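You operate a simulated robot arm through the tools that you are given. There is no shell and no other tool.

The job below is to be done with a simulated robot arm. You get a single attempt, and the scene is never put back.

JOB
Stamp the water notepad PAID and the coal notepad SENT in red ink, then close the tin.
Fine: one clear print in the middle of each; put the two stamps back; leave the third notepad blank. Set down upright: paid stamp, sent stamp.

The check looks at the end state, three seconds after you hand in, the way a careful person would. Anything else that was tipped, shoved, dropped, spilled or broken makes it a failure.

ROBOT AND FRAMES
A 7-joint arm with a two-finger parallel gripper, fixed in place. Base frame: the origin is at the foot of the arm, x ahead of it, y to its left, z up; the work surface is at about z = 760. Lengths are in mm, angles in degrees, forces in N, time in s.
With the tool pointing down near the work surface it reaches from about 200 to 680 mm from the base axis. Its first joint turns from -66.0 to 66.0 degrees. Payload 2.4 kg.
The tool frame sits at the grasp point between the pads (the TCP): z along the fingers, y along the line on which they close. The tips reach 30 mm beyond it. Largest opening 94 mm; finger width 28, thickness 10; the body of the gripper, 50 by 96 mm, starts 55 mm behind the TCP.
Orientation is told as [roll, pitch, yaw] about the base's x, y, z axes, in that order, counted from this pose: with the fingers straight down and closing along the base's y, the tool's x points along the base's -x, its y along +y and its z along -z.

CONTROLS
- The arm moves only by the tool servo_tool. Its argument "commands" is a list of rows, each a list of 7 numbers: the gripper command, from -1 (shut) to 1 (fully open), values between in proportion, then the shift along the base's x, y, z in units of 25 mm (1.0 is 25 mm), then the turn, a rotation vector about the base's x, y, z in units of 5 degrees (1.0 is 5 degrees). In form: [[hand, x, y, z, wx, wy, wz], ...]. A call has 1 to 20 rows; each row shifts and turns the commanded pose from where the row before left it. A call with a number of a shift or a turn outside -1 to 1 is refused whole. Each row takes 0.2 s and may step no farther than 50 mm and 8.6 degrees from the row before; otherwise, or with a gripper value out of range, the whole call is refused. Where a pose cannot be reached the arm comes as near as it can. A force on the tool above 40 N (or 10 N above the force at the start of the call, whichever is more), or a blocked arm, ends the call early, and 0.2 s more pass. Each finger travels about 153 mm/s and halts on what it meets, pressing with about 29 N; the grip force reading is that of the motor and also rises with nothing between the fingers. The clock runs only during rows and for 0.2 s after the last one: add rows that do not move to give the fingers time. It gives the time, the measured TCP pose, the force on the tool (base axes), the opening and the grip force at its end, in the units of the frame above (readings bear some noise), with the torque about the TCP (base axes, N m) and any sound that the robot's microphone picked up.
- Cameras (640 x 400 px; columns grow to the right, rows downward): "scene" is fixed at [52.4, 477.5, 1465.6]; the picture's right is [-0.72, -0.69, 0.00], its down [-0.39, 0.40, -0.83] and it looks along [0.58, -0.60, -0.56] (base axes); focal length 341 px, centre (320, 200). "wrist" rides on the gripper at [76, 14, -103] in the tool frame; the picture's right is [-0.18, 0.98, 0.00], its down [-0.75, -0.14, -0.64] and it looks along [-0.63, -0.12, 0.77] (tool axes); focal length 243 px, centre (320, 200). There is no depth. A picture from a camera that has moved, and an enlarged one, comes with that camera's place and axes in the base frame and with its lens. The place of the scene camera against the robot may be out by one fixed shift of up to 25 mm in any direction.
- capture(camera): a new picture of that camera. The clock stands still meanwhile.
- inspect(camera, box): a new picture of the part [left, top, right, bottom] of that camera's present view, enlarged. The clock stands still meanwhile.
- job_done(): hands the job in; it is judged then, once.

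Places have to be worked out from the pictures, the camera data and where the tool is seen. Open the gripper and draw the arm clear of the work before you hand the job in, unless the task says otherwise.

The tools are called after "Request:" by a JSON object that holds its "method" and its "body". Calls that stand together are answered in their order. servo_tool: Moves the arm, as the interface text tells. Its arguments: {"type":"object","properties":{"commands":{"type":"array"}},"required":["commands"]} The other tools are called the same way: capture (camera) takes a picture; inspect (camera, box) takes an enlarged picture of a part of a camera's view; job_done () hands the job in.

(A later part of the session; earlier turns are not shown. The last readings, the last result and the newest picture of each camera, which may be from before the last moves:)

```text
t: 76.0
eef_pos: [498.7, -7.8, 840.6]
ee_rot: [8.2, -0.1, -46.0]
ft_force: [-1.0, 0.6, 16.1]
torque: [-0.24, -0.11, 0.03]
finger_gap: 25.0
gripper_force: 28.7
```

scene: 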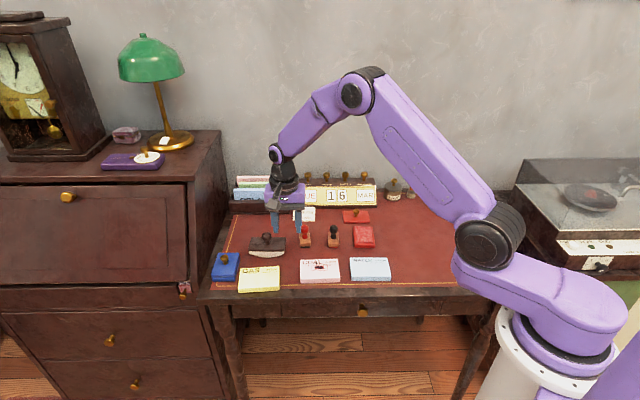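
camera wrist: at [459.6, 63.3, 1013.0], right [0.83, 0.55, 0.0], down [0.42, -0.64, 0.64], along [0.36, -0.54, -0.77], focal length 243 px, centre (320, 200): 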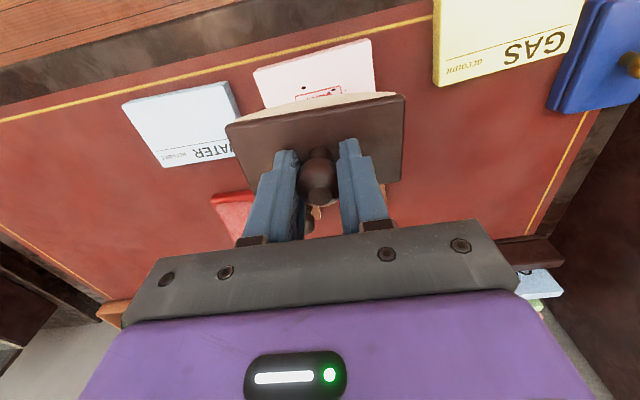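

Good contact at 16 N. I roll the last stretch on this side, then lift and look.

Request:
{"method": "servo_tool", "body": {"commands": [[-1, -0.0615, -0.06, 0.01, 0.279, -0.2868, 0], [-1, -0.0615, -0.06, 0.012, 0.279, -0.2868, 0], [-1, -0.0615, -0.06, 0.015, 0.279, -0.2868, 0], [-1, -0.0615, -0.06, 0.017, 0.279, -0.2868, 0], [-1, 0, 0, 0, 0, 0, 0]]}}

Request:
{"method": "servo_tool", "body": {"commands": [[-1, 0, 0, 0.1, 0, 0, 0], [-1, 0, 0, 0.4, 0, 0, 0], [-1, 0, 0, 0.8, 0, 0, 0], [-1, 0, 0, 0.8, 0, 0, 0], [-1, 0, 0, 0.8, 0, 0, 0], [-1, 0.123, 0.12, 0, -0.558, 0.5736, 0], [-1, 0.123, 0.12, 0, -0.558, 0.5736, 0], [-1, 0.123, 0.12, 0, -0.558, 0.5736, 0], [-1, 0.123, 0.12, 0, -0.558, 0.5736, 0], [-1, 0, 0, 0, 0, 0, 0]]}}

Request:
{"method": "inspect", "body": {"camera": "scene", "box": [270, 200, 370, 290]}}

Request:
{"method": "inspect", "body": {"camera": "scene", "box": [310, 250, 370, 290]}}

```text
t: 77.2
eef_pos: [491.2, -12.9, 841.0]
ee_rot: [16.1, 0.0, -46.0]
ft_force: [0.0, -1.0, 1.9]
torque: [-0.13, 0.0, 0.01]
finger_gap: 24.8
gripper_force: 29.0
```

```text
t: 79.4
eef_pos: [504.4, -2.1, 914.3]
ee_rot: [0.2, -0.1, -46.0]
ft_force: [-0.3, -0.1, -3.0]
torque: [-0.02, -0.03, 0.01]
finger_gap: 25.4
gripper_force: 29.1
```

```text
4.44 times, centred on (320, 245) of scene
camera zoom: at [52.5, 477.5, 1465.6], right [-0.72, -0.69, 0.0], down [-0.39, 0.4, -0.83], along [0.58, -0.6, -0.56], focal length 1517 px, centre (320, 0)
```

zoom: 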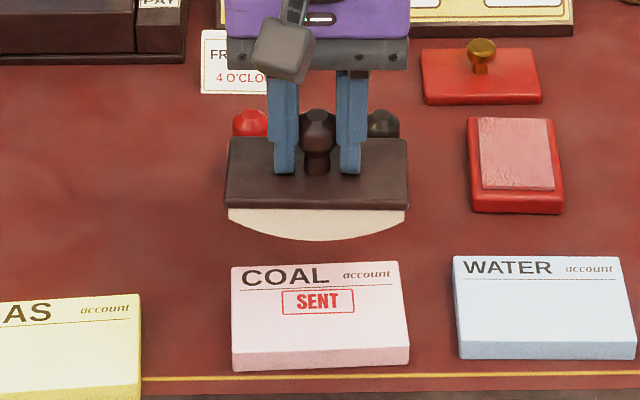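

```text
10.00 times, centred on (340, 270) of scene
camera zoom: at [52.5, 477.5, 1465.6], right [-0.72, -0.69, 0.0], down [-0.39, 0.4, -0.83], along [0.58, -0.6, -0.56], focal length 3413 px, centre (120, -500)
```

zoom: 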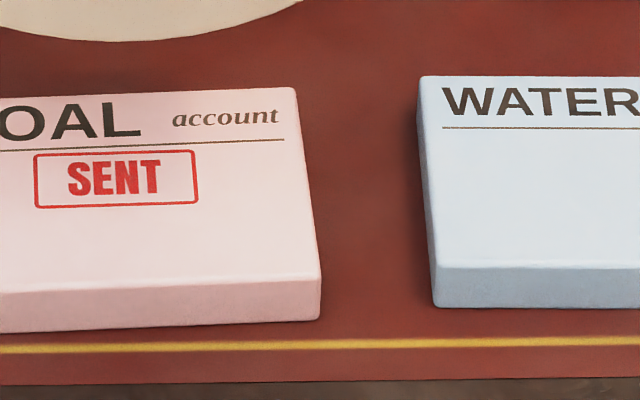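

Rocking worked: the blot is gone and a clear red, upright SENT is left. I return the blotter to its original place.

Request:
{"method": "servo_tool", "body": {"commands": [[-1, 0.67, 0.176, 0, 0, 0, 0], [-1, 0.67, 0.176, 0, 0, 0, 0], [-1, 0.67, 0.176, 0, 0, 0, 0], [-1, 0.67, 0.176, 0, 0, 0, 0], [-1, 0.67, 0.176, 0, 0, 0, 0], [-1, 0.67, 0.176, 0, 0, 0, 0], [-1, 0.67, 0.176, 0, 0, 0, 0], [-1, 0.67, 0.176, 0, 0, 0, 0], [-1, 0.67, 0.176, 0, 0, 0, 0], [-1, 0.67, 0.176, 0, 0, 0, 0], [-1, 0, 0, 0, 0, 0, 0], [-1, 0, 0, -0.8, 0, 0, 0], [-1, 0, 0, -0.8, 0, 0, 0], [-1, 0, 0, -0.8, 0, 0, 0], [-1, 0, 0, -0.6, 0, 0, 0], [-1, 0, 0, 0, 0, 0, 0]]}}

Request:
{"method": "inspect", "body": {"camera": "wrist", "box": [220, 60, 420, 200]}}

Request:
{"method": "inspect", "body": {"camera": "scene", "box": [220, 190, 320, 270]}}

```text
t: 82.8
eef_pos: [672.0, 43.1, 839.2]
ee_rot: [0.2, -0.1, -45.9]
ft_force: [-1.0, 0.5, -2.9]
torque: [0.0, 0.0, 0.0]
finger_gap: 25.0
gripper_force: 29.3
```

```text
2.86 times, centred on (320, 130) of wrist
camera zoom: at [628.8, 107.0, 939.9], right [0.83, 0.55, 0.0], down [0.42, -0.64, 0.64], along [0.36, -0.54, -0.77], focal length 693 px, centre (320, 400)
```

zoom: 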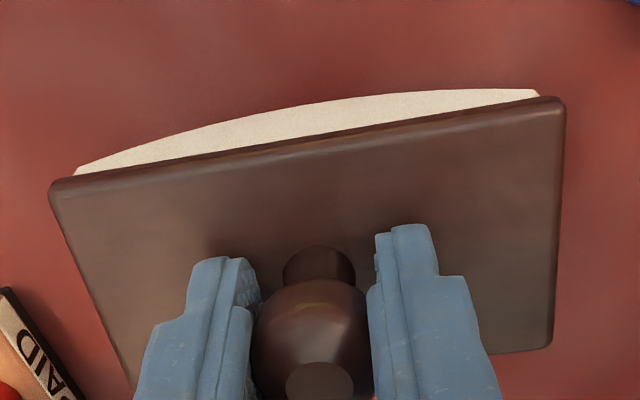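

```text
5.00 times, centred on (270, 230) of scene
camera zoom: at [52.5, 477.5, 1465.6], right [-0.72, -0.69, 0.0], down [-0.39, 0.4, -0.83], along [0.58, -0.6, -0.56], focal length 1706 px, centre (570, 50)
```

zoom: 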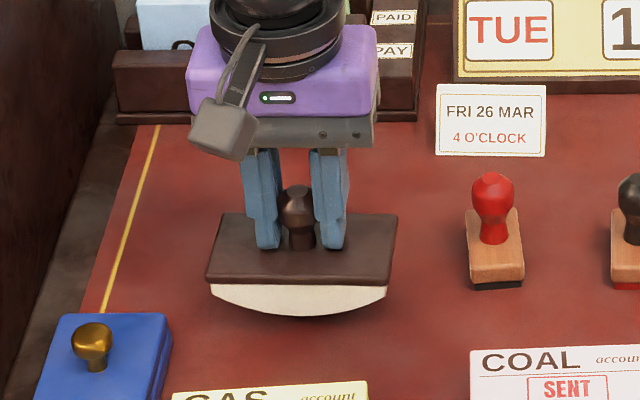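

Nearly over the original place; I correct 2 mm and lower in steps to touch.

Request:
{"method": "servo_tool", "body": {"commands": [[-1, -0.072, 0.008, 0, 0, 0, 0], [-1, 0, 0, -0.25, 0, 0, 0], [-1, 0, 0, -0.2, 0, 0, 0], [-1, 0, 0, -0.06, 0, 0, 0], [-1, 0, 0, 0, 0, 0, 0]]}}

Request:
{"method": "servo_tool", "body": {"commands": [[-1, 0, 0, -0.04, 0, 0, 0], [-1, 0, 0, 0, 0, 0, 0]]}}

Request:
{"method": "servo_tool", "body": {"commands": [[-1, 0, 0, -0.03, 0, 0, 0], [-1, 0, 0, 0, 0, 0, 0]]}}

Request:
{"method": "servo_tool", "body": {"commands": [[-1, 0, 0, -0.02, 0, 0, 0], [-1, 0, 0, 0, 0, 0, 0]]}}

Request:
{"method": "inspect", "body": {"camera": "scene", "box": [220, 190, 320, 270]}}

```text
t: 84.0
eef_pos: [670.4, 42.1, 825.0]
ee_rot: [0.1, -0.1, -45.9]
ft_force: [-0.2, 0.4, -2.8]
torque: [0.01, 0.0, 0.01]
finger_gap: 24.9
gripper_force: 28.5
```

```text
t: 84.6
eef_pos: [670.6, 43.4, 825.3]
ee_rot: [0.2, -0.1, -46.0]
ft_force: [0.7, -0.1, -2.7]
torque: [-0.04, -0.02, 0.01]
finger_gap: 25.1
gripper_force: 28.9
```

```text
t: 85.2
eef_pos: [670.1, 43.0, 825.4]
ee_rot: [0.2, -0.1, -46.1]
ft_force: [0.5, -1.2, -1.6]
torque: [0.01, 0.03, -0.03]
finger_gap: 25.1
gripper_force: 28.8
```

```text
t: 85.8
eef_pos: [670.5, 43.0, 823.2]
ee_rot: [0.2, -0.1, -46.1]
ft_force: [0.6, 1.0, -2.7]
torque: [0.01, 0.0, 0.02]
finger_gap: 24.8
gripper_force: 29.1
```

```text
5.00 times, centred on (270, 230) of scene
camera zoom: at [52.5, 477.5, 1465.6], right [-0.72, -0.69, 0.0], down [-0.39, 0.4, -0.83], along [0.58, -0.6, -0.56], focal length 1706 px, centre (570, 50)
```

zoom: 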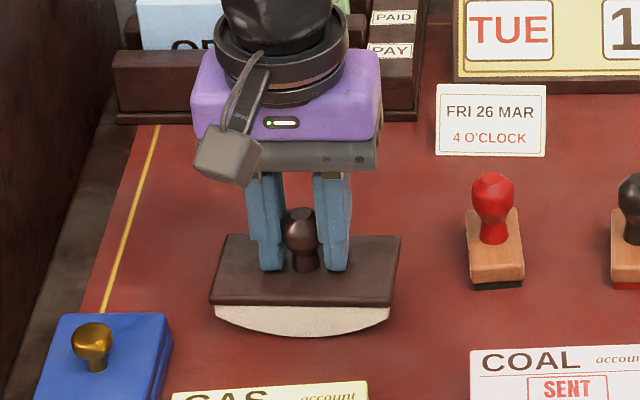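

About 1 mm to go; I finish touching down.

Request:
{"method": "servo_tool", "body": {"commands": [[-1, 0, 0, -0.03, 0, 0, 0], [-1, 0, 0, 0, 0, 0, 0]]}}

Request:
{"method": "servo_tool", "body": {"commands": [[-1, 0, 0, -0.02, 0, 0, 0], [-1, 0, 0, 0, 0, 0, 0]]}}

Request:
{"method": "servo_tool", "body": {"commands": [[-1, 0, 0, -0.02, 0, 0, 0], [-1, 0, 0, 0, 0, 0, 0]]}}

```text
t: 86.4
eef_pos: [670.0, 42.9, 822.6]
ee_rot: [0.1, -0.1, -46.0]
ft_force: [0.5, -0.4, -2.2]
torque: [0.0, 0.02, 0.02]
finger_gap: 25.2
gripper_force: 28.8
```

```text
t: 87.0
eef_pos: [671.3, 43.1, 823.2]
ee_rot: [0.2, -0.1, -46.0]
ft_force: [-0.7, 0.6, 0.2]
torque: [-0.02, -0.02, -0.02]
finger_gap: 25.1
gripper_force: 29.0
```

```text
t: 87.6
eef_pos: [672.2, 43.1, 821.7]
ee_rot: [0.2, -0.3, -45.9]
ft_force: [-1.1, 1.2, 3.5]
torque: [-0.12, -0.08, -0.06]
finger_gap: 24.9
gripper_force: 29.6
```

It's resting on the desk. I open slowly, rise, and check it stays level.

Request:
{"method": "servo_tool", "body": {"commands": [[-0.42, 0, 0, 0, 0, 0, 0], [-0.35, 0, 0, 0, 0, 0, 0], [-0.2, 0, 0, 0, 0, 0, 0], [0, 0, 0, 0, 0, 0, 0], [0, 0, 0, 0.2, 0, 0, 0], [0, 0, 0, 0.6, 0, 0, 0], [0, 0, 0, 0.8, 0, 0, 0], [0, 0, 0, 0.8, 0, 0, 0], [0, 0, 0, 0.8, 0, 0, 0], [0, 0, 0, 0, 0, 0, 0]]}}

Request:
{"method": "inspect", "body": {"camera": "scene", "box": [220, 190, 320, 270]}}

Request:
{"method": "capture", "body": {"camera": "wrist"}}

```text
t: 89.8
eef_pos: [669.8, 42.4, 902.2]
ee_rot: [0.2, -0.2, -46.1]
ft_force: [0.4, -0.4, -0.6]
torque: [-0.04, 0.01, 0.01]
finger_gap: 47.0
gripper_force: 0.2
```

```text
5.00 times, centred on (270, 230) of scene
camera zoom: at [52.4, 477.5, 1465.6], right [-0.72, -0.69, 0.0], down [-0.39, 0.4, -0.83], along [0.58, -0.6, -0.56], focal length 1706 px, centre (570, 50)
```

zoom: 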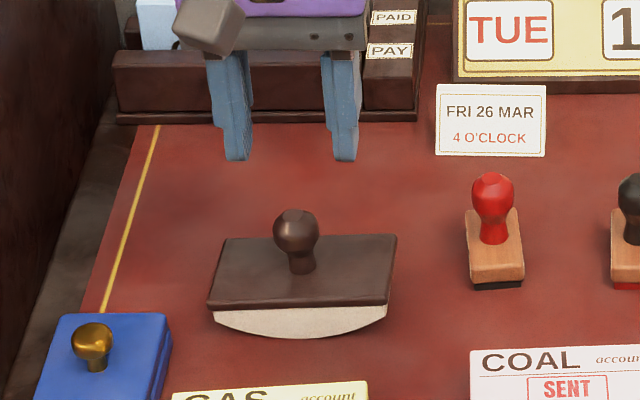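

```text
taken
camera wrist: at [627.1, 107.5, 1003.5], right [0.83, 0.55, 0.0], down [0.42, -0.64, 0.64], along [0.36, -0.54, -0.77], focal length 243 px, centre (320, 200)
```

wrist: 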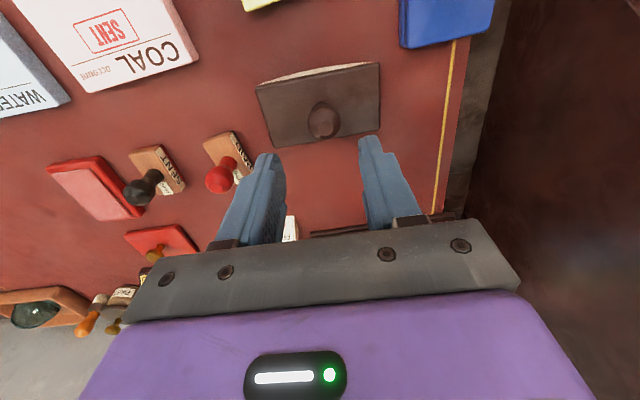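

The blotter is back, essentially in its spot. Next the PAID stamp: I hover over it near (620,−60.5) with yaw ≈ 50.

Request:
{"method": "servo_tool", "body": {"commands": [[0, -0.1, -0.206, 0, 0, 0, 0.958], [0, -0.1, -0.206, 0, 0, 0, 0.958], [0, -0.1, -0.206, 0, 0, 0, 0.958], [0, -0.1, -0.206, 0, 0, 0, 0.958], [0, -0.1, -0.206, 0, 0, 0, 0.958], [0, -0.1, -0.206, 0, 0, 0, 0.958], [0, -0.1, -0.206, 0, 0, 0, 0.958], [0, -0.1, -0.206, 0, 0, 0, 0.958], [0, -0.1, -0.206, 0, 0, 0, 0.958], [0, -0.1, -0.206, 0, 0, 0, 0.958], [0, -0.1, -0.206, 0, 0, 0, 0.958], [0, -0.1, -0.206, 0, 0, 0, 0.958], [0, -0.1, -0.206, 0, 0, 0, 0.958], [0, -0.1, -0.206, 0, 0, 0, 0.958], [0, -0.1, -0.206, 0, 0, 0, 0.958], [0, -0.1, -0.206, 0, 0, 0, 0.958], [0, -0.1, -0.206, 0, 0, 0, 0.958], [0, -0.1, -0.206, 0, 0, 0, 0.958], [0, -0.1, -0.206, 0, 0, 0, 0.958], [0, -0.1, -0.206, 0, 0, 0, 0.958]]}}

Request:
{"method": "servo_tool", "body": {"commands": [[-0.1, 0, 0, -0.4, 0, 0, 0], [-0.1, 0, 0, 0, 0, 0, 0], [-0.1, 0, 0, 0, 0, 0, 0]]}}

Request:
{"method": "inspect", "body": {"camera": "wrist", "box": [220, 60, 420, 200]}}

Request:
{"method": "inspect", "body": {"camera": "scene", "box": [220, 180, 350, 270]}}

```text
t: 94.0
eef_pos: [620.0, -59.0, 902.0]
ee_rot: [0.2, -0.1, 50.0]
ft_force: [0.5, -0.2, -0.3]
torque: [-0.02, -0.01, -0.02]
finger_gap: 47.1
gripper_force: 0.1
```

```text
t: 94.8
eef_pos: [620.2, -58.7, 891.9]
ee_rot: [0.3, -0.1, 49.9]
ft_force: [0.0, -0.1, 0.1]
torque: [-0.03, -0.03, 0.0]
finger_gap: 42.0
gripper_force: 0.1
```

```text
2.86 times, centred on (320, 130) of wrist
camera zoom: at [560.3, -108.3, 993.0], right [-0.63, 0.77, 0.0], down [0.59, 0.48, 0.64], along [0.5, 0.41, -0.77], focal length 693 px, centre (320, 400)
```

zoom: 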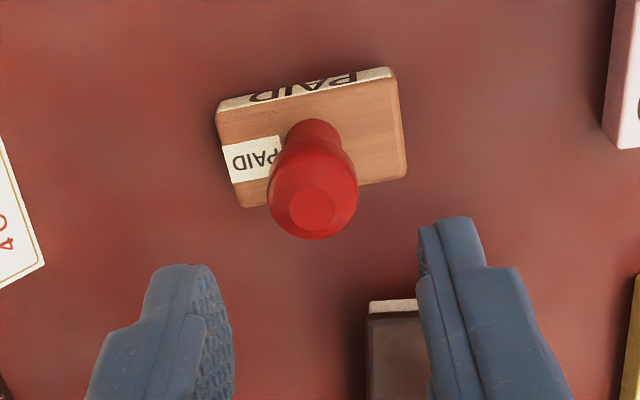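

```text
4.44 times, centred on (285, 225) of scene
camera zoom: at [52.4, 477.5, 1465.6], right [-0.72, -0.69, 0.0], down [-0.39, 0.4, -0.83], along [0.58, -0.6, -0.56], focal length 1517 px, centre (476, 89)
```

zoom: 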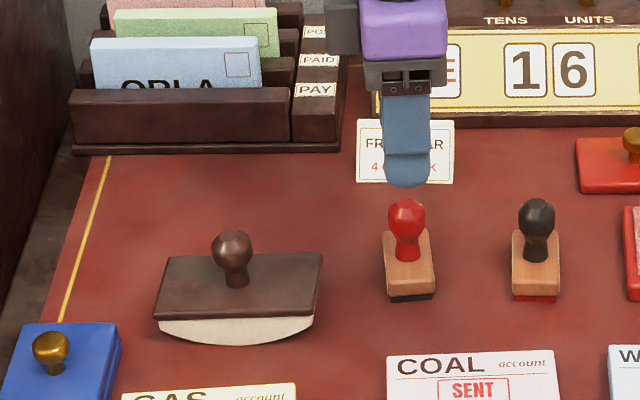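

The stamp is centred within 2 mm. I correct, and descend around the knob with a 38 mm opening.

Request:
{"method": "servo_tool", "body": {"commands": [[-0.2, 0, -0.088, 0, -0.05, 0.02, 0], [-0.2, 0, 0, -0.7, 0, 0, 0], [-0.2, 0, 0, -0.7, 0, 0, 0], [-0.2, 0, 0, -0.7, 0, 0, 0], [-0.2, 0, 0, -0.6, 0, 0, 0], [-0.2, 0, 0, 0, 0, 0, 0]]}}

Request:
{"method": "inspect", "body": {"camera": "wrist", "box": [220, 60, 420, 200]}}

Request:
{"method": "inspect", "body": {"camera": "scene", "box": [260, 200, 350, 255]}}

```text
t: 96.2
eef_pos: [619.7, -61.2, 823.1]
ee_rot: [0.1, 0.1, 49.7]
ft_force: [-0.4, -0.4, 0.2]
torque: [0.01, 0.0, -0.01]
finger_gap: 37.5
gripper_force: 0.1
```

```text
2.86 times, centred on (320, 130) of wrist
camera zoom: at [560.3, -109.9, 925.4], right [-0.63, 0.77, 0.0], down [0.6, 0.49, 0.64], along [0.5, 0.41, -0.77], focal length 693 px, centre (320, 400)
```

zoom: 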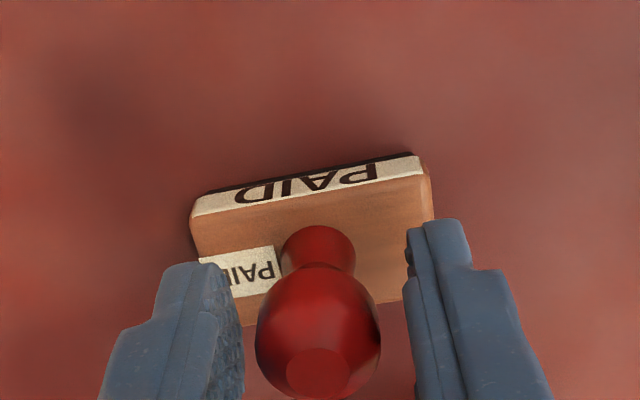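

```text
7.11 times, centred on (305, 228) of scene
camera zoom: at [52.4, 477.5, 1465.6], right [-0.72, -0.69, 0.0], down [-0.39, 0.4, -0.83], along [0.58, -0.6, -0.56], focal length 2427 px, centre (427, 4)
```

zoom: 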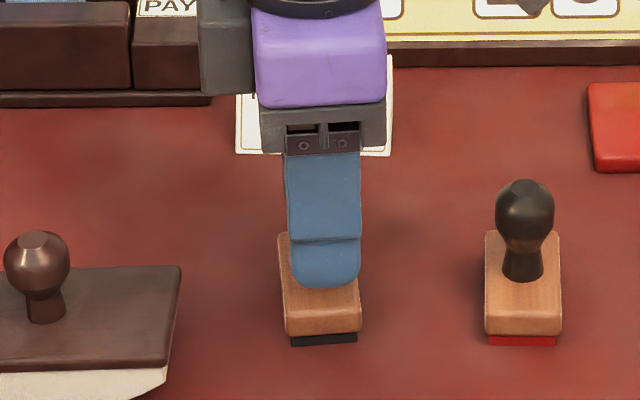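

Good alignment, just like the SENT grasp. I go 8 mm lower, close on the knob, lift a bit and check.

Request:
{"method": "servo_tool", "body": {"commands": [[-0.2, 0, 0, -0.25, 0, 0, 0], [-0.2, 0, 0, -0.08, 0, 0, 0], [-0.2, 0, 0, 0, 0, 0, 0], [-0.35, 0, 0, 0, 0, 0, 0], [-0.5, 0, 0, 0, 0, 0, 0], [-1, 0, 0, 0, 0, 0, 0], [-1, 0, 0, 0, 0, 0, 0], [-1, 0, 0, 0, 0, 0, 0]]}}

Request:
{"method": "inspect", "body": {"camera": "wrist", "box": [220, 60, 420, 200]}}

Request:
{"method": "inspect", "body": {"camera": "scene", "box": [260, 200, 350, 255]}}

```text
t: 98.0
eef_pos: [618.9, -62.1, 816.0]
ee_rot: [0.1, 0.1, 49.7]
ft_force: [0.8, 0.3, 0.2]
torque: [-0.01, -0.06, 0.01]
finger_gap: 23.4
gripper_force: 29.4
```

```text
2.86 times, centred on (320, 130) of wrist
camera zoom: at [560.3, -110.2, 917.9], right [-0.63, 0.77, 0.0], down [0.6, 0.49, 0.64], along [0.5, 0.41, -0.77], focal length 693 px, centre (320, 400)
```

zoom: 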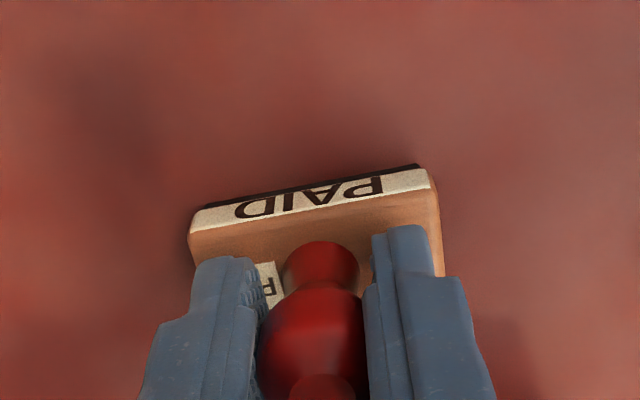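

```text
7.11 times, centred on (305, 228) of scene
camera zoom: at [52.4, 477.5, 1465.6], right [-0.72, -0.69, 0.0], down [-0.39, 0.4, -0.83], along [0.58, -0.6, -0.56], focal length 2427 px, centre (427, 4)
```

zoom: 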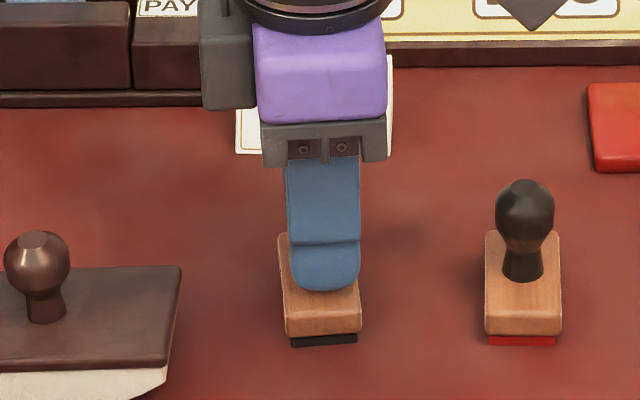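

PAID is held by the knob. I lift 95 mm (clear over the SENT stamp) and carry it to the ink pad, aligning yaw with the pad.

Request:
{"method": "servo_tool", "body": {"commands": [[-1, 0, 0, 0.3, 0, 0, 0], [-1, 0, 0, 0.8, 0, 0, 0], [-1, 0, 0, 0.9, 0, 0, 0], [-1, 0, 0, 0.9, 0, 0, 0], [-1, 0, 0, 0.9, 0, 0, 0], [-1, -0.5875, -0.667, 0, 0, 0, -0.2], [-1, -0.5875, -0.667, 0, 0, 0, -0.2], [-1, -0.5875, -0.667, 0, 0, 0, -0.2], [-1, -0.5875, -0.667, 0, 0, 0, -0.2], [-1, -0.5875, -0.667, 0, 0, 0, -0.2], [-1, -0.5875, -0.667, 0, 0, 0, -0.2], [-1, -0.5875, -0.667, 0, 0, 0, -0.2], [-1, -0.5875, -0.667, 0, 0, 0, -0.2], [-1, 0, 0, 0, 0, 0, 0], [-1, 0, 0, -0.9, 0, 0, 0], [-1, 0, 0, -0.9, 0, 0, 0], [-1, 0, 0, -0.6, 0, 0, 0], [-1, 0, 0, -0.2, 0, 0, 0], [-1, 0, 0, 0, 0, 0, 0]]}}

Request:
{"method": "inspect", "body": {"camera": "wrist", "box": [220, 40, 420, 180]}}

Request:
{"method": "inspect", "body": {"camera": "scene", "box": [310, 180, 410, 255]}}

```text
t: 102.0
eef_pos: [502.6, -193.5, 846.5]
ee_rot: [0.2, 0.1, 41.9]
ft_force: [-0.1, 0.2, -0.5]
torque: [-0.01, 0.0, 0.0]
finger_gap: 23.5
gripper_force: 29.2
```

```text
2.86 times, centred on (320, 110) of wrist
camera zoom: at [436.5, -234.9, 947.9], right [-0.52, 0.86, 0.0], down [0.66, 0.4, 0.64], along [0.55, 0.33, -0.77], focal length 693 px, centre (320, 457)
```

zoom: 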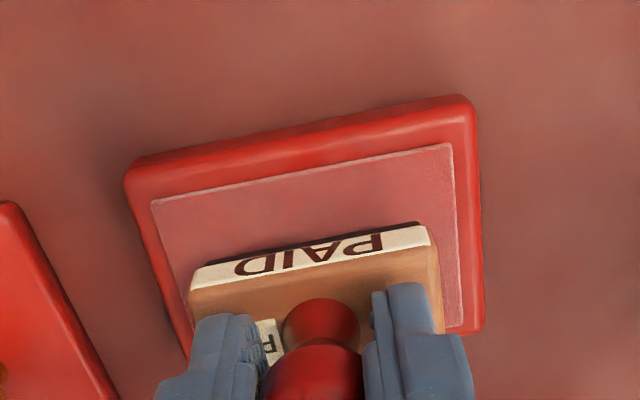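

```text
5.33 times, centred on (360, 218) of scene
camera zoom: at [52.4, 477.5, 1465.6], right [-0.72, -0.69, 0.0], down [-0.39, 0.4, -0.83], along [0.58, -0.6, -0.56], focal length 1820 px, centre (107, 107)
```

zoom: 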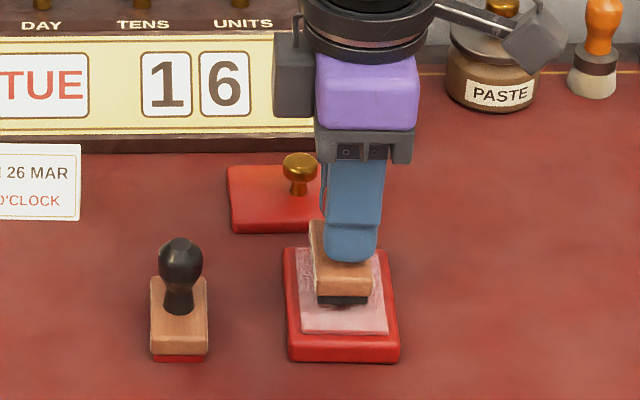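

Well centred, about 10 mm above the pad. I lower in steps to a moderate press.

Request:
{"method": "servo_tool", "body": {"commands": [[-1, 0, 0, -0.2, 0, 0, 0], [-1, 0, 0, -0.12, 0, 0, 0], [-1, 0, 0, -0.04, 0, 0, 0], [-1, 0, 0, 0, 0, 0, 0]]}}

Request:
{"method": "servo_tool", "body": {"commands": [[-1, 0, 0, -0.03, 0, 0, 0], [-1, 0, 0, 0, 0, 0, 0]]}}

```text
t: 103.0
eef_pos: [502.4, -194.9, 837.2]
ee_rot: [0.0, 0.1, 41.8]
ft_force: [0.7, 0.2, -1.1]
torque: [-0.02, 0.02, 0.0]
finger_gap: 23.7
gripper_force: 29.0
```

```text
t: 103.6
eef_pos: [502.3, -195.3, 836.7]
ee_rot: [0.1, 0.1, 41.8]
ft_force: [0.6, 0.2, -1.1]
torque: [-0.01, 0.02, 0.04]
finger_gap: 23.6
gripper_force: 29.2
```

Request:
{"method": "servo_tool", "body": {"commands": [[-1, 0, 0, -0.03, 0, 0, 0], [-1, 0, 0, 0, 0, 0, 0]]}}

Request:
{"method": "servo_tool", "body": {"commands": [[-1, 0, 0, -0.03, 0, 0, 0], [-1, 0, 0, 0, 0, 0, 0]]}}

```text
t: 104.2
eef_pos: [503.4, -195.2, 836.9]
ee_rot: [0.0, 0.0, 41.7]
ft_force: [-2.7, 0.9, 10.4]
torque: [0.0, 0.07, -0.02]
finger_gap: 23.6
gripper_force: 28.8
```

```text
t: 104.8
eef_pos: [503.4, -195.4, 835.3]
ee_rot: [-0.1, 0.1, 41.8]
ft_force: [-5.7, 2.3, 26.0]
torque: [-0.03, 0.09, 0.0]
finger_gap: 23.7
gripper_force: 29.3
```

Pressed at 26 N. I lift straight up and check that the die is red.

Request:
{"method": "servo_tool", "body": {"commands": [[-1, 0, 0, 0.1, 0, 0, 0], [-1, 0, 0, 0.4, 0, 0, 0], [-1, 0, 0, 0.7, 0, 0, 0], [-1, 0, 0, 0.7, 0, 0, 0], [-1, 0, 0, 0.3, 0, 0, 0], [-1, 0, 0, 0, 0, 0, 0]]}}

Request:
{"method": "inspect", "body": {"camera": "scene", "box": [310, 170, 410, 255]}}

Request:
{"method": "inspect", "body": {"camera": "wrist", "box": [220, 40, 420, 180]}}

```text
t: 106.2
eef_pos: [502.8, -195.2, 890.2]
ee_rot: [0.0, 0.1, 41.8]
ft_force: [0.0, 0.6, -0.2]
torque: [-0.01, 0.02, 0.01]
finger_gap: 23.4
gripper_force: 28.8
```

```text
4.71 times, centred on (360, 212) of scene
camera zoom: at [52.4, 477.5, 1465.6], right [-0.72, -0.69, 0.0], down [-0.39, 0.4, -0.83], along [0.58, -0.6, -0.56], focal length 1606 px, centre (132, 141)
```

zoom: 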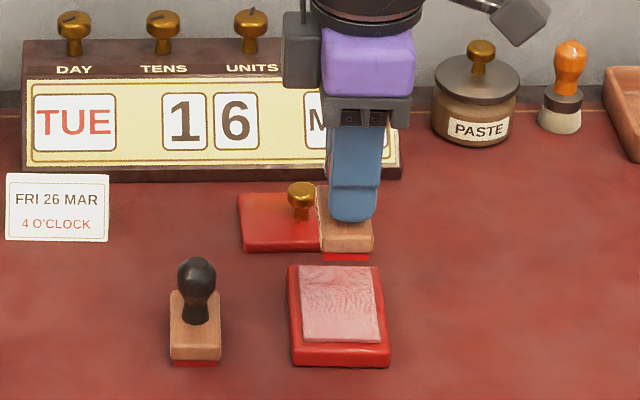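

```text
2.86 times, centred on (320, 110) of wrist
camera zoom: at [436.4, -235.1, 991.8], right [-0.52, 0.86, 0.0], down [0.66, 0.4, 0.64], along [0.55, 0.33, -0.77], focal length 693 px, centre (320, 457)
```

zoom: 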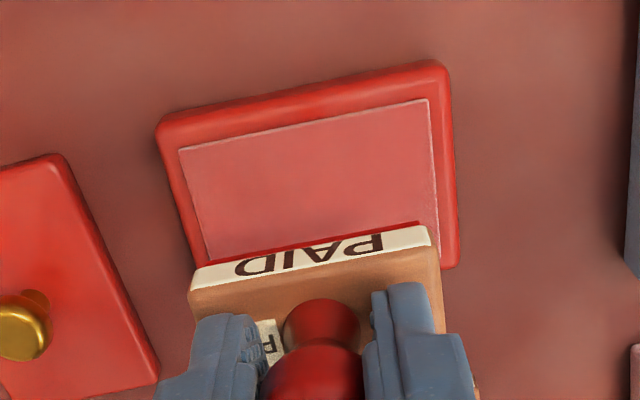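

PAID is inked red. I turn it −88° and carry it over the water pad (centre ≈ (408.4,−96.6)) for a look.

Request:
{"method": "servo_tool", "body": {"commands": [[-1, -0.209, 0.2185, 0, 0, 0, -0.98], [-1, -0.209, 0.2185, 0, 0, 0, -0.98], [-1, -0.209, 0.2185, 0, 0, 0, -0.98], [-1, -0.209, 0.2185, 0, 0, 0, -0.98], [-1, -0.209, 0.2185, 0, 0, 0, -0.98], [-1, -0.209, 0.2185, 0, 0, 0, -0.98], [-1, -0.209, 0.2185, 0, 0, 0, -0.98], [-1, -0.209, 0.2185, 0, 0, 0, -0.98], [-1, -0.209, 0.2185, 0, 0, 0, -0.98], [-1, -0.209, 0.2185, 0, 0, 0, -0.98], [-1, -0.209, 0.2185, 0, 0, 0, -0.98], [-1, -0.209, 0.2185, 0, 0, 0, -0.98], [-1, -0.209, 0.2185, 0, 0, 0, -0.98], [-1, -0.209, 0.2185, 0, 0, 0, -0.98], [-1, -0.209, 0.2185, 0, 0, 0, -0.98], [-1, -0.209, 0.2185, 0, 0, 0, -0.98], [-1, -0.209, 0.2185, 0, 0, 0, -0.98], [-1, -0.209, 0.2185, 0, 0, 0, -0.98], [-1, 0, 0, 0, 0, 0, 0], [-1, 0, 0, 0, 0, 0, 0]]}}

Request:
{"method": "inspect", "body": {"camera": "wrist", "box": [225, 30, 405, 150]}}

Request:
{"method": "inspect", "body": {"camera": "scene", "box": [320, 210, 420, 290]}}

```text
t: 110.4
eef_pos: [410.3, -95.4, 889.9]
ee_rot: [0.2, 0.1, -46.4]
ft_force: [0.0, 0.1, -0.3]
torque: [0.04, 0.02, 0.0]
finger_gap: 23.3
gripper_force: 28.9
```

```text
3.33 times, centred on (315, 90) of wrist
camera zoom: at [367.3, -31.4, 991.8], right [0.84, 0.54, 0.0], down [0.42, -0.64, 0.64], along [0.35, -0.54, -0.77], focal length 809 px, centre (337, 567)
```

zoom: 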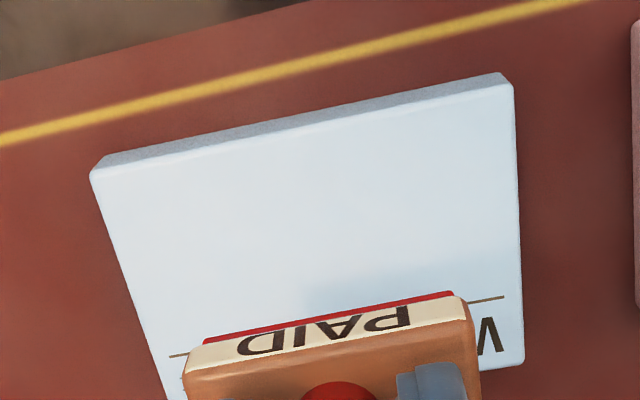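

```text
5.00 times, centred on (370, 250) of scene
camera zoom: at [52.4, 477.5, 1465.6], right [-0.72, -0.69, 0.0], down [-0.39, 0.4, -0.83], along [0.58, -0.6, -0.56], focal length 1706 px, centre (70, -50)
```

zoom: 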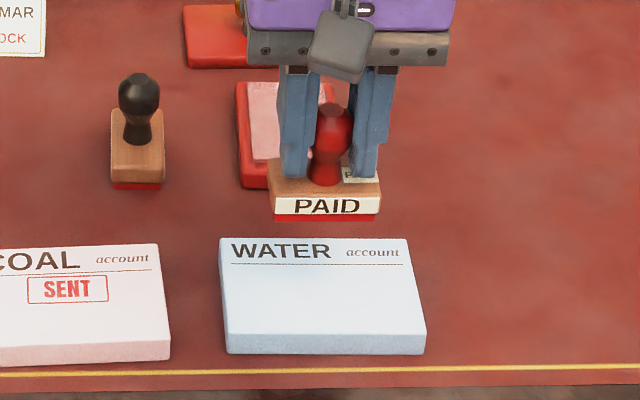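

The water pad centre comes out near (407,−98). I shift by (−3,−2) mm and lower to about 9 mm above.

Request:
{"method": "servo_tool", "body": {"commands": [[-1, -0.12, -0.076, 0, 0, 0, 0.1], [-1, 0, 0, -0.7, 0, 0, 0], [-1, 0, 0, -0.7, 0, 0, 0], [-1, 0, 0, -0.4, 0, 0, 0], [-1, 0, 0, 0, 0, 0, 0], [-1, 0, 0, 0, 0, 0, 0]]}}

Request:
{"method": "inspect", "body": {"camera": "scene", "box": [330, 220, 410, 290]}}

Request:
{"method": "inspect", "body": {"camera": "wrist", "box": [210, 20, 410, 160]}}

```text
t: 111.8
eef_pos: [406.2, -99.2, 844.8]
ee_rot: [0.1, 0.0, -45.9]
ft_force: [0.0, -0.7, -0.8]
torque: [0.02, 0.02, 0.02]
finger_gap: 23.4
gripper_force: 29.3
```

```text
5.71 times, centred on (370, 255) of scene
camera zoom: at [52.4, 477.5, 1465.6], right [-0.72, -0.69, 0.0], down [-0.39, 0.4, -0.83], along [0.58, -0.6, -0.56], focal length 1950 px, centre (34, -114)
```

zoom: 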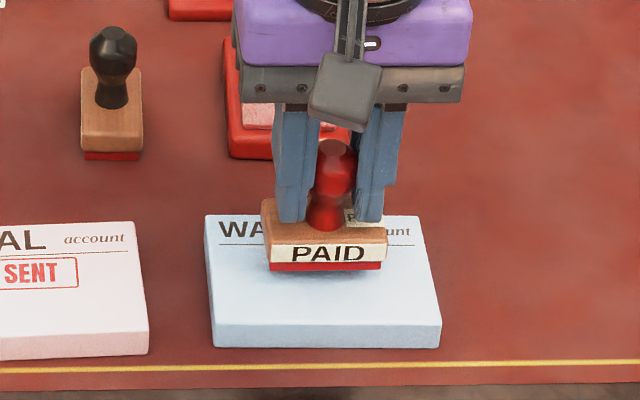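

```text
2.86 times, centred on (310, 90) of wrist
camera zoom: at [363.3, -33.4, 946.4], right [0.83, 0.55, 0.0], down [0.42, -0.64, 0.64], along [0.35, -0.53, -0.77], focal length 693 px, centre (349, 514)
```

zoom: 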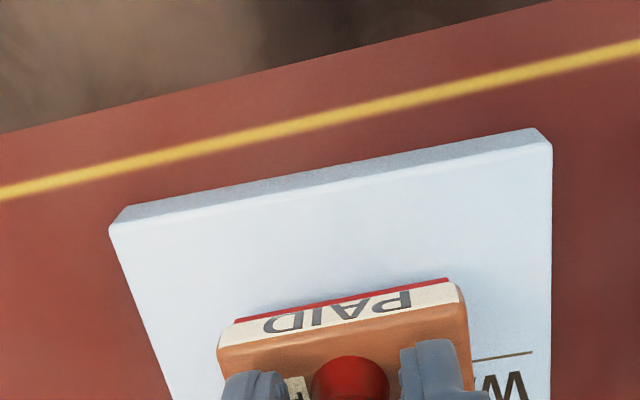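

Comparing with how SENT landed, the die would print about 4 mm too close to the header, so I shift 4 mm toward the pad's front edge and recheck.

Request:
{"method": "servo_tool", "body": {"commands": [[-1, -0.098, 0.13, 0, 0, 0, 0], [-1, 0, 0, -0.16, 0, 0, 0], [-1, 0, 0, 0, 0, 0, 0]]}}

Request:
{"method": "inspect", "body": {"camera": "scene", "box": [330, 220, 410, 290]}}

Request:
{"method": "inspect", "body": {"camera": "wrist", "box": [210, 20, 410, 160]}}

```text
t: 112.6
eef_pos: [402.9, -94.7, 840.4]
ee_rot: [0.1, 0.1, -45.8]
ft_force: [-0.8, 0.0, -1.6]
torque: [0.0, 0.0, -0.01]
finger_gap: 23.5
gripper_force: 29.2
```

```text
5.71 times, centred on (370, 255) of scene
camera zoom: at [52.4, 477.5, 1465.6], right [-0.72, -0.69, 0.0], down [-0.39, 0.4, -0.83], along [0.58, -0.6, -0.56], focal length 1950 px, centre (34, -114)
```

zoom: 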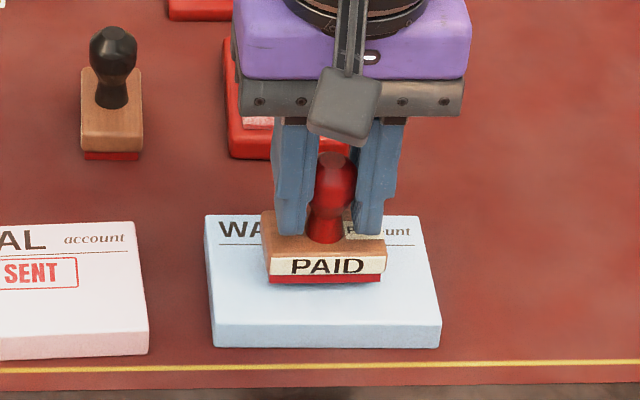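

```text
2.86 times, centred on (310, 90) of wrist
camera zoom: at [360.9, -30.3, 942.2], right [0.83, 0.55, 0.0], down [0.42, -0.64, 0.64], along [0.35, -0.53, -0.77], focal length 693 px, centre (349, 514)
```

zoom: 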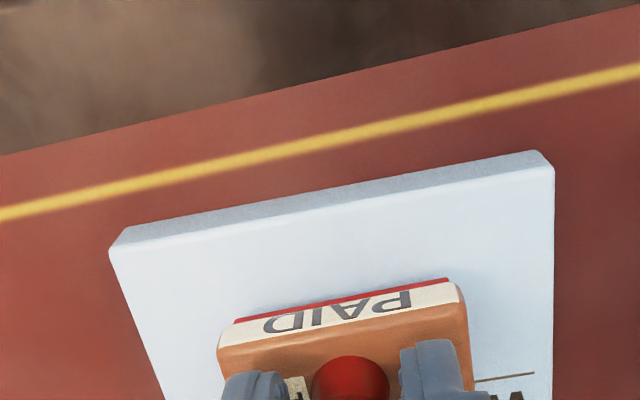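

Now the die is centred on the pad. I lower in small steps to a moderate press.

Request:
{"method": "servo_tool", "body": {"commands": [[-1, 0, 0, -0.12, 0, 0, 0], [-1, 0, 0, -0.06, 0, 0, 0], [-1, 0, 0, -0.03, 0, 0, 0], [-1, 0, 0, 0, 0, 0, 0]]}}

Request:
{"method": "servo_tool", "body": {"commands": [[-1, 0, 0, -0.02, 0, 0, 0], [-1, 0, 0, 0, 0, 0, 0]]}}

```text
t: 113.6
eef_pos: [404.3, -94.4, 835.4]
ee_rot: [0.0, 0.1, -45.9]
ft_force: [0.3, 0.4, -0.8]
torque: [-0.01, -0.01, 0.01]
finger_gap: 23.4
gripper_force: 29.0
```

```text
t: 114.2
eef_pos: [404.1, -94.6, 834.6]
ee_rot: [0.1, 0.1, -45.8]
ft_force: [-0.6, -1.2, -0.6]
torque: [0.02, 0.0, 0.03]
finger_gap: 23.5
gripper_force: 29.4
```

Request:
{"method": "servo_tool", "body": {"commands": [[-1, 0, 0, -0.03, 0, 0, 0], [-1, 0, 0, 0, 0, 0, 0]]}}

Request:
{"method": "servo_tool", "body": {"commands": [[-1, 0, 0, -0.03, 0, 0, 0], [-1, 0, 0, 0, 0, 0, 0]]}}

```text
t: 114.8
eef_pos: [404.1, -94.9, 834.9]
ee_rot: [0.1, 0.1, -45.9]
ft_force: [-0.8, 0.6, -1.7]
torque: [-0.02, -0.03, 0.0]
finger_gap: 23.6
gripper_force: 29.0
```

```text
t: 115.4
eef_pos: [404.5, -94.6, 833.7]
ee_rot: [0.1, 0.1, -45.7]
ft_force: [-0.9, 1.5, 16.3]
torque: [-0.02, 0.06, 0.0]
finger_gap: 23.3
gripper_force: 28.7
```

16 N — enough. I lift straight up and look.

Request:
{"method": "servo_tool", "body": {"commands": [[-1, 0, 0, 0, 0, 0, 0], [-1, 0, 0, 0.1, 0, 0, 0], [-1, 0, 0, 0.4, 0, 0, 0], [-1, 0, 0, 0.7, 0, 0, 0], [-1, 0, 0, 0.7, 0, 0, 0], [-1, 0, 0, 0.5, 0, 0, 0], [-1, 0, 0, 0, 0, 0, 0]]}}

Request:
{"method": "inspect", "body": {"camera": "scene", "box": [270, 200, 410, 290]}}

Request:
{"method": "inspect", "body": {"camera": "wrist", "box": [210, 20, 410, 160]}}

```text
t: 117.0
eef_pos: [404.0, -93.8, 894.1]
ee_rot: [0.1, 0.1, -46.0]
ft_force: [-0.6, 0.5, -1.2]
torque: [0.01, 0.04, -0.01]
finger_gap: 23.8
gripper_force: 29.0
```

```text
4.44 times, centred on (340, 245) of scene
camera zoom: at [52.4, 477.5, 1465.6], right [-0.72, -0.69, 0.0], down [-0.39, 0.4, -0.83], along [0.58, -0.6, -0.56], focal length 1517 px, centre (231, 0)
```

zoom: 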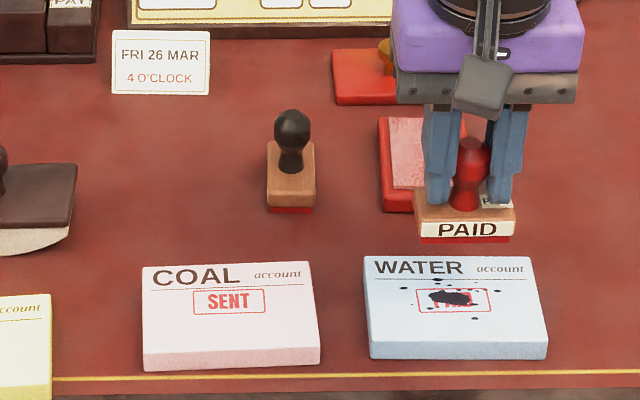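

```text
2.86 times, centred on (310, 90) of wrist
camera zoom: at [360.7, -30.1, 995.3], right [0.83, 0.55, 0.0], down [0.42, -0.64, 0.64], along [0.35, -0.53, -0.77], focal length 693 px, centre (349, 514)
```

zoom: 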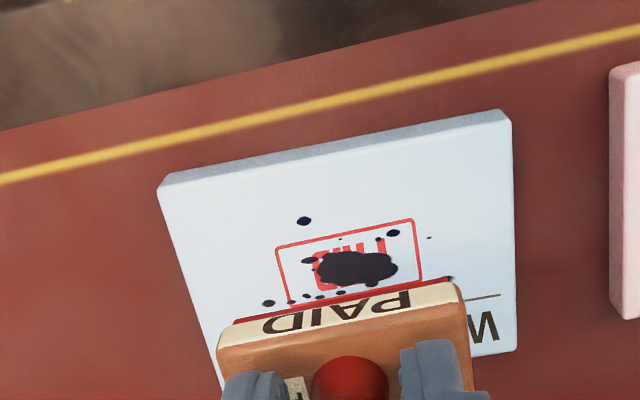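

The same wet blot appeared here, well over a centred PAID print; the blotter will cure it again. First I return the PAID stamp to its own place.

Request:
{"method": "servo_tool", "body": {"commands": [[-1, 0.433, 0.0666, 0.1, 0, 0, 0.956], [-1, 0.433, 0.0666, 0.1, 0, 0, 0.956], [-1, 0.433, 0.0666, 0.1, 0, 0, 0.956], [-1, 0.433, 0.0666, 0.1, 0, 0, 0.956], [-1, 0.433, 0.0666, 0, 0, 0, 0.956], [-1, 0.433, 0.0666, 0, 0, 0, 0.956], [-1, 0.433, 0.0666, 0, 0, 0, 0.956], [-1, 0.433, 0.0666, 0, 0, 0, 0.956], [-1, 0.433, 0.0666, 0, 0, 0, 0.956], [-1, 0.433, 0.0666, 0, 0, 0, 0.956], [-1, 0.433, 0.0666, 0, 0, 0, 0.956], [-1, 0.433, 0.0666, 0, 0, 0, 0.956], [-1, 0.433, 0.0666, 0, 0, 0, 0.956], [-1, 0.433, 0.0666, 0, 0, 0, 0.956], [-1, 0.433, 0.0666, 0, 0, 0, 0.956], [-1, 0.433, 0.0666, 0, 0, 0, 0.956], [-1, 0.433, 0.0666, 0, 0, 0, 0.956], [-1, 0.433, 0.0666, 0, 0, 0, 0.956], [-1, 0.433, 0.0666, 0, 0, 0, 0.956], [-1, 0.433, 0.0666, 0, 0, 0, 0.956]]}}

Request:
{"method": "servo_tool", "body": {"commands": [[-1, 0, 0, 0, 0, 0, 0], [-1, 0, 0, -0.8, 0, 0, 0], [-1, 0, 0, -0.8, 0, 0, 0], [-1, 0, 0, -0.6, 0, 0, 0], [-1, 0, 0, -0.4, 0, 0, 0], [-1, 0, 0, 0, 0, 0, 0]]}}

Request:
{"method": "inspect", "body": {"camera": "wrist", "box": [220, 60, 420, 200]}}

Request:
{"method": "inspect", "body": {"camera": "scene", "box": [260, 200, 350, 255]}}

```text
t: 121.2
eef_pos: [619.5, -61.0, 902.9]
ee_rot: [0.0, 0.2, 50.0]
ft_force: [-0.5, -0.3, -0.9]
torque: [-0.04, -0.02, 0.0]
finger_gap: 23.6
gripper_force: 28.9
```

```text
t: 122.6
eef_pos: [619.2, -60.6, 839.0]
ee_rot: [0.1, 0.2, 49.8]
ft_force: [-0.2, 0.2, -0.1]
torque: [-0.01, -0.02, 0.0]
finger_gap: 23.6
gripper_force: 28.8
```

```text
2.86 times, centred on (320, 130) of wrist
camera zoom: at [559.4, -109.8, 939.9], right [-0.63, 0.78, 0.0], down [0.6, 0.48, 0.64], along [0.5, 0.4, -0.77], focal length 693 px, centre (320, 400)
```

zoom: 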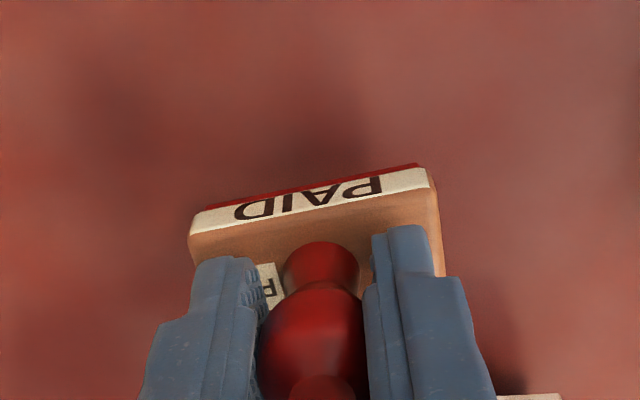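

```text
7.11 times, centred on (305, 228) of scene
camera zoom: at [52.4, 477.5, 1465.6], right [-0.72, -0.69, 0.0], down [-0.39, 0.4, -0.83], along [0.58, -0.6, -0.56], focal length 2427 px, centre (427, 4)
```

zoom: 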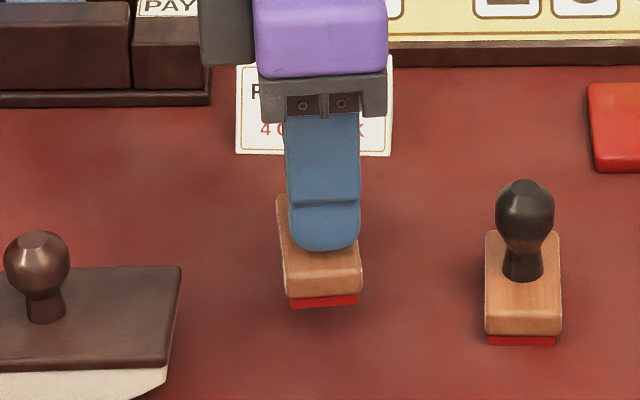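

Right above its spot; I lower the last 22 mm, gently at the end.

Request:
{"method": "servo_tool", "body": {"commands": [[-1, 0.036, -0.016, 0, 0, 0, 0], [-1, 0, 0, -0.4, 0, 0, 0], [-1, 0, 0, -0.3, 0, 0, 0], [-1, 0, 0, -0.08, 0, 0, 0], [-1, 0, 0, 0, 0, 0, 0]]}}

Request:
{"method": "servo_tool", "body": {"commands": [[-1, 0, 0, -0.04, 0, 0, 0], [-1, 0, 0, 0, 0, 0, 0]]}}

Request:
{"method": "servo_tool", "body": {"commands": [[-1, 0, 0, -0.03, 0, 0, 0], [-1, 0, 0, 0, 0, 0, 0]]}}

Request:
{"method": "inspect", "body": {"camera": "scene", "box": [260, 200, 350, 255]}}

```text
t: 123.8
eef_pos: [620.4, -60.7, 818.9]
ee_rot: [0.1, 0.1, 49.7]
ft_force: [-0.2, -0.4, -0.6]
torque: [-0.02, 0.0, 0.0]
finger_gap: 23.4
gripper_force: 29.3
```

```text
t: 124.4
eef_pos: [620.7, -60.6, 818.7]
ee_rot: [0.1, 0.1, 49.7]
ft_force: [0.6, -0.1, -0.8]
torque: [0.03, 0.0, 0.01]
finger_gap: 23.2
gripper_force: 29.2
```

```text
t: 125.0
eef_pos: [620.8, -61.5, 816.6]
ee_rot: [0.1, 0.2, 49.7]
ft_force: [0.3, -0.3, -0.9]
torque: [0.0, -0.04, 0.03]
finger_gap: 23.8
gripper_force: 29.0
```

```text
7.11 times, centred on (305, 228) of scene
camera zoom: at [52.4, 477.5, 1465.6], right [-0.72, -0.69, 0.0], down [-0.39, 0.4, -0.83], along [0.58, -0.6, -0.56], focal length 2427 px, centre (427, 4)
```

zoom: 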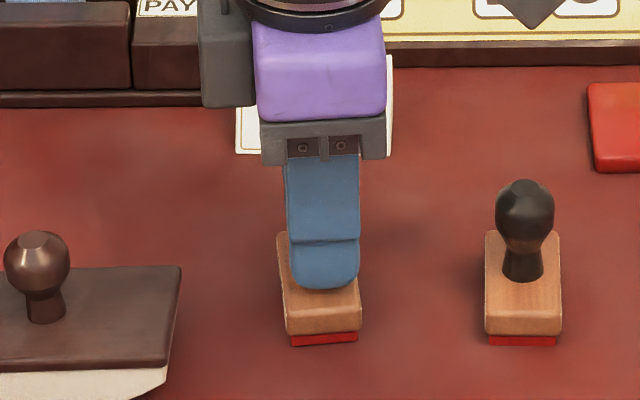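

Request:
{"method": "servo_tool", "body": {"commands": [[-1, 0, 0, -0.03, 0, 0, 0], [-1, 0, 0, 0, 0, 0, 0]]}}

Request:
{"method": "servo_tool", "body": {"commands": [[-1, 0, 0, -0.02, 0, 0, 0], [-1, 0, 0, 0, 0, 0, 0]]}}

```text
t: 125.6
eef_pos: [620.9, -61.1, 815.8]
ee_rot: [0.1, 0.1, 49.6]
ft_force: [-0.3, 0.4, -1.0]
torque: [-0.01, -0.03, 0.0]
finger_gap: 23.6
gripper_force: 29.1
```

```text
t: 126.2
eef_pos: [620.9, -61.4, 816.0]
ee_rot: [0.0, 0.1, 49.7]
ft_force: [-1.9, -0.2, 4.8]
torque: [0.03, 0.05, -0.01]
finger_gap: 23.6
gripper_force: 29.4
```

PAID touches down at 5 N. I release, rise, and head over to the blotter.

Request:
{"method": "servo_tool", "body": {"commands": [[-0.45, 0, 0, 0, 0, 0, 0], [-0.3, 0, 0, 0, 0, 0, 0], [-0.15, 0, 0, 0, 0, 0, 0], [-0.1, 0, 0, 0.2, 0, 0, 0], [-0.1, 0, 0, 0.6, 0, 0, 0], [-0.1, 0, 0, 0.9, 0, 0, 0], [0, 0, 0, 0.9, 0, 0, 0], [0, 0, 0, 0.8, 0, 0, 0], [0, 0, 0, 0, 0, 0, 0]]}}

Request:
{"method": "servo_tool", "body": {"commands": [[0, 0.099, 0.208, 0, 0, 0, -0.957], [0, 0.099, 0.208, 0, 0, 0, -0.957], [0, 0.099, 0.208, 0, 0, 0, -0.957], [0, 0.099, 0.208, 0, 0, 0, -0.957], [0, 0.099, 0.208, 0, 0, 0, -0.957], [0, 0.099, 0.208, 0, 0, 0, -0.957], [0, 0.099, 0.208, 0, 0, 0, -0.957], [0, 0.099, 0.208, 0, 0, 0, -0.957], [0, 0.099, 0.208, 0, 0, 0, -0.957], [0, 0.099, 0.208, 0, 0, 0, -0.957], [0, 0.099, 0.208, 0, 0, 0, -0.957], [0, 0.099, 0.208, 0, 0, 0, -0.957], [0, 0.099, 0.208, 0, 0, 0, -0.957], [0, 0.099, 0.208, 0, 0, 0, -0.957], [0, 0.099, 0.208, 0, 0, 0, -0.957], [0, 0.099, 0.208, 0, 0, 0, -0.957], [0, 0.099, 0.208, 0, 0, 0, -0.957], [0, 0.099, 0.208, 0, 0, 0, -0.957], [0, 0.099, 0.208, 0, 0, 0, -0.957], [0, 0.099, 0.208, 0, 0, 0, -0.957]]}}

Request:
{"method": "servo_tool", "body": {"commands": [[0, 0, 0, -0.7, 0, 0, 0], [0, 0, 0, -0.3, 0, 0, 0], [0, 0, 0, 0, 0, 0, 0]]}}

Request:
{"method": "inspect", "body": {"camera": "wrist", "box": [220, 60, 420, 200]}}

Request:
{"method": "inspect", "body": {"camera": "scene", "box": [220, 190, 350, 270]}}

```text
t: 128.2
eef_pos: [621.1, -60.3, 902.2]
ee_rot: [0.0, 0.1, 49.8]
ft_force: [0.5, -0.1, -0.3]
torque: [-0.03, 0.0, -0.02]
finger_gap: 46.9
gripper_force: 0.0
```

```text
t: 132.4
eef_pos: [669.5, 42.3, 901.1]
ee_rot: [0.1, 0.1, -46.2]
ft_force: [0.5, 0.0, 0.4]
torque: [-0.03, -0.01, 0.01]
finger_gap: 46.9
gripper_force: 0.1
```

```text
t: 133.2
eef_pos: [671.1, 42.0, 876.2]
ee_rot: [0.1, 0.2, -46.0]
ft_force: [0.3, -0.2, 0.3]
torque: [-0.01, 0.01, 0.03]
finger_gap: 47.1
gripper_force: 0.0
```

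```text
2.86 times, centred on (320, 130) of wrist
camera zoom: at [627.6, 107.0, 977.7], right [0.84, 0.55, 0.0], down [0.42, -0.64, 0.64], along [0.35, -0.53, -0.77], focal length 693 px, centre (320, 400)
```

zoom: 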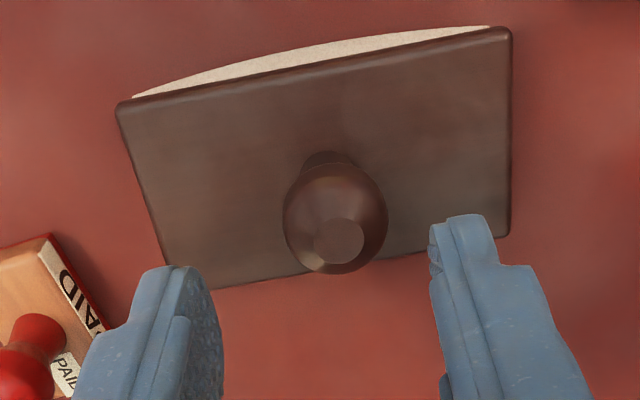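

```text
4.92 times, centred on (285, 230) of scene
camera zoom: at [52.4, 477.5, 1465.6], right [-0.72, -0.69, 0.0], down [-0.39, 0.4, -0.83], along [0.58, -0.6, -0.56], focal length 1680 px, centre (492, 52)
```

zoom: 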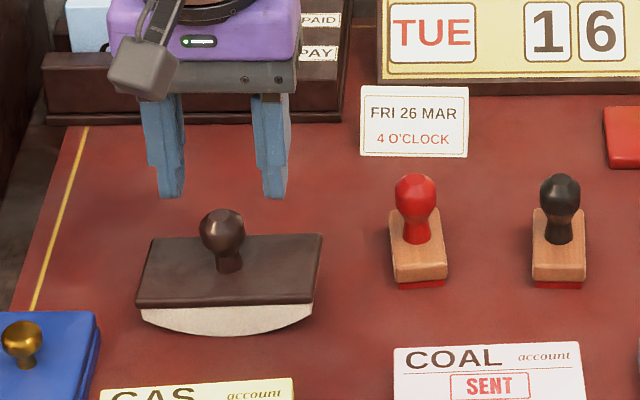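

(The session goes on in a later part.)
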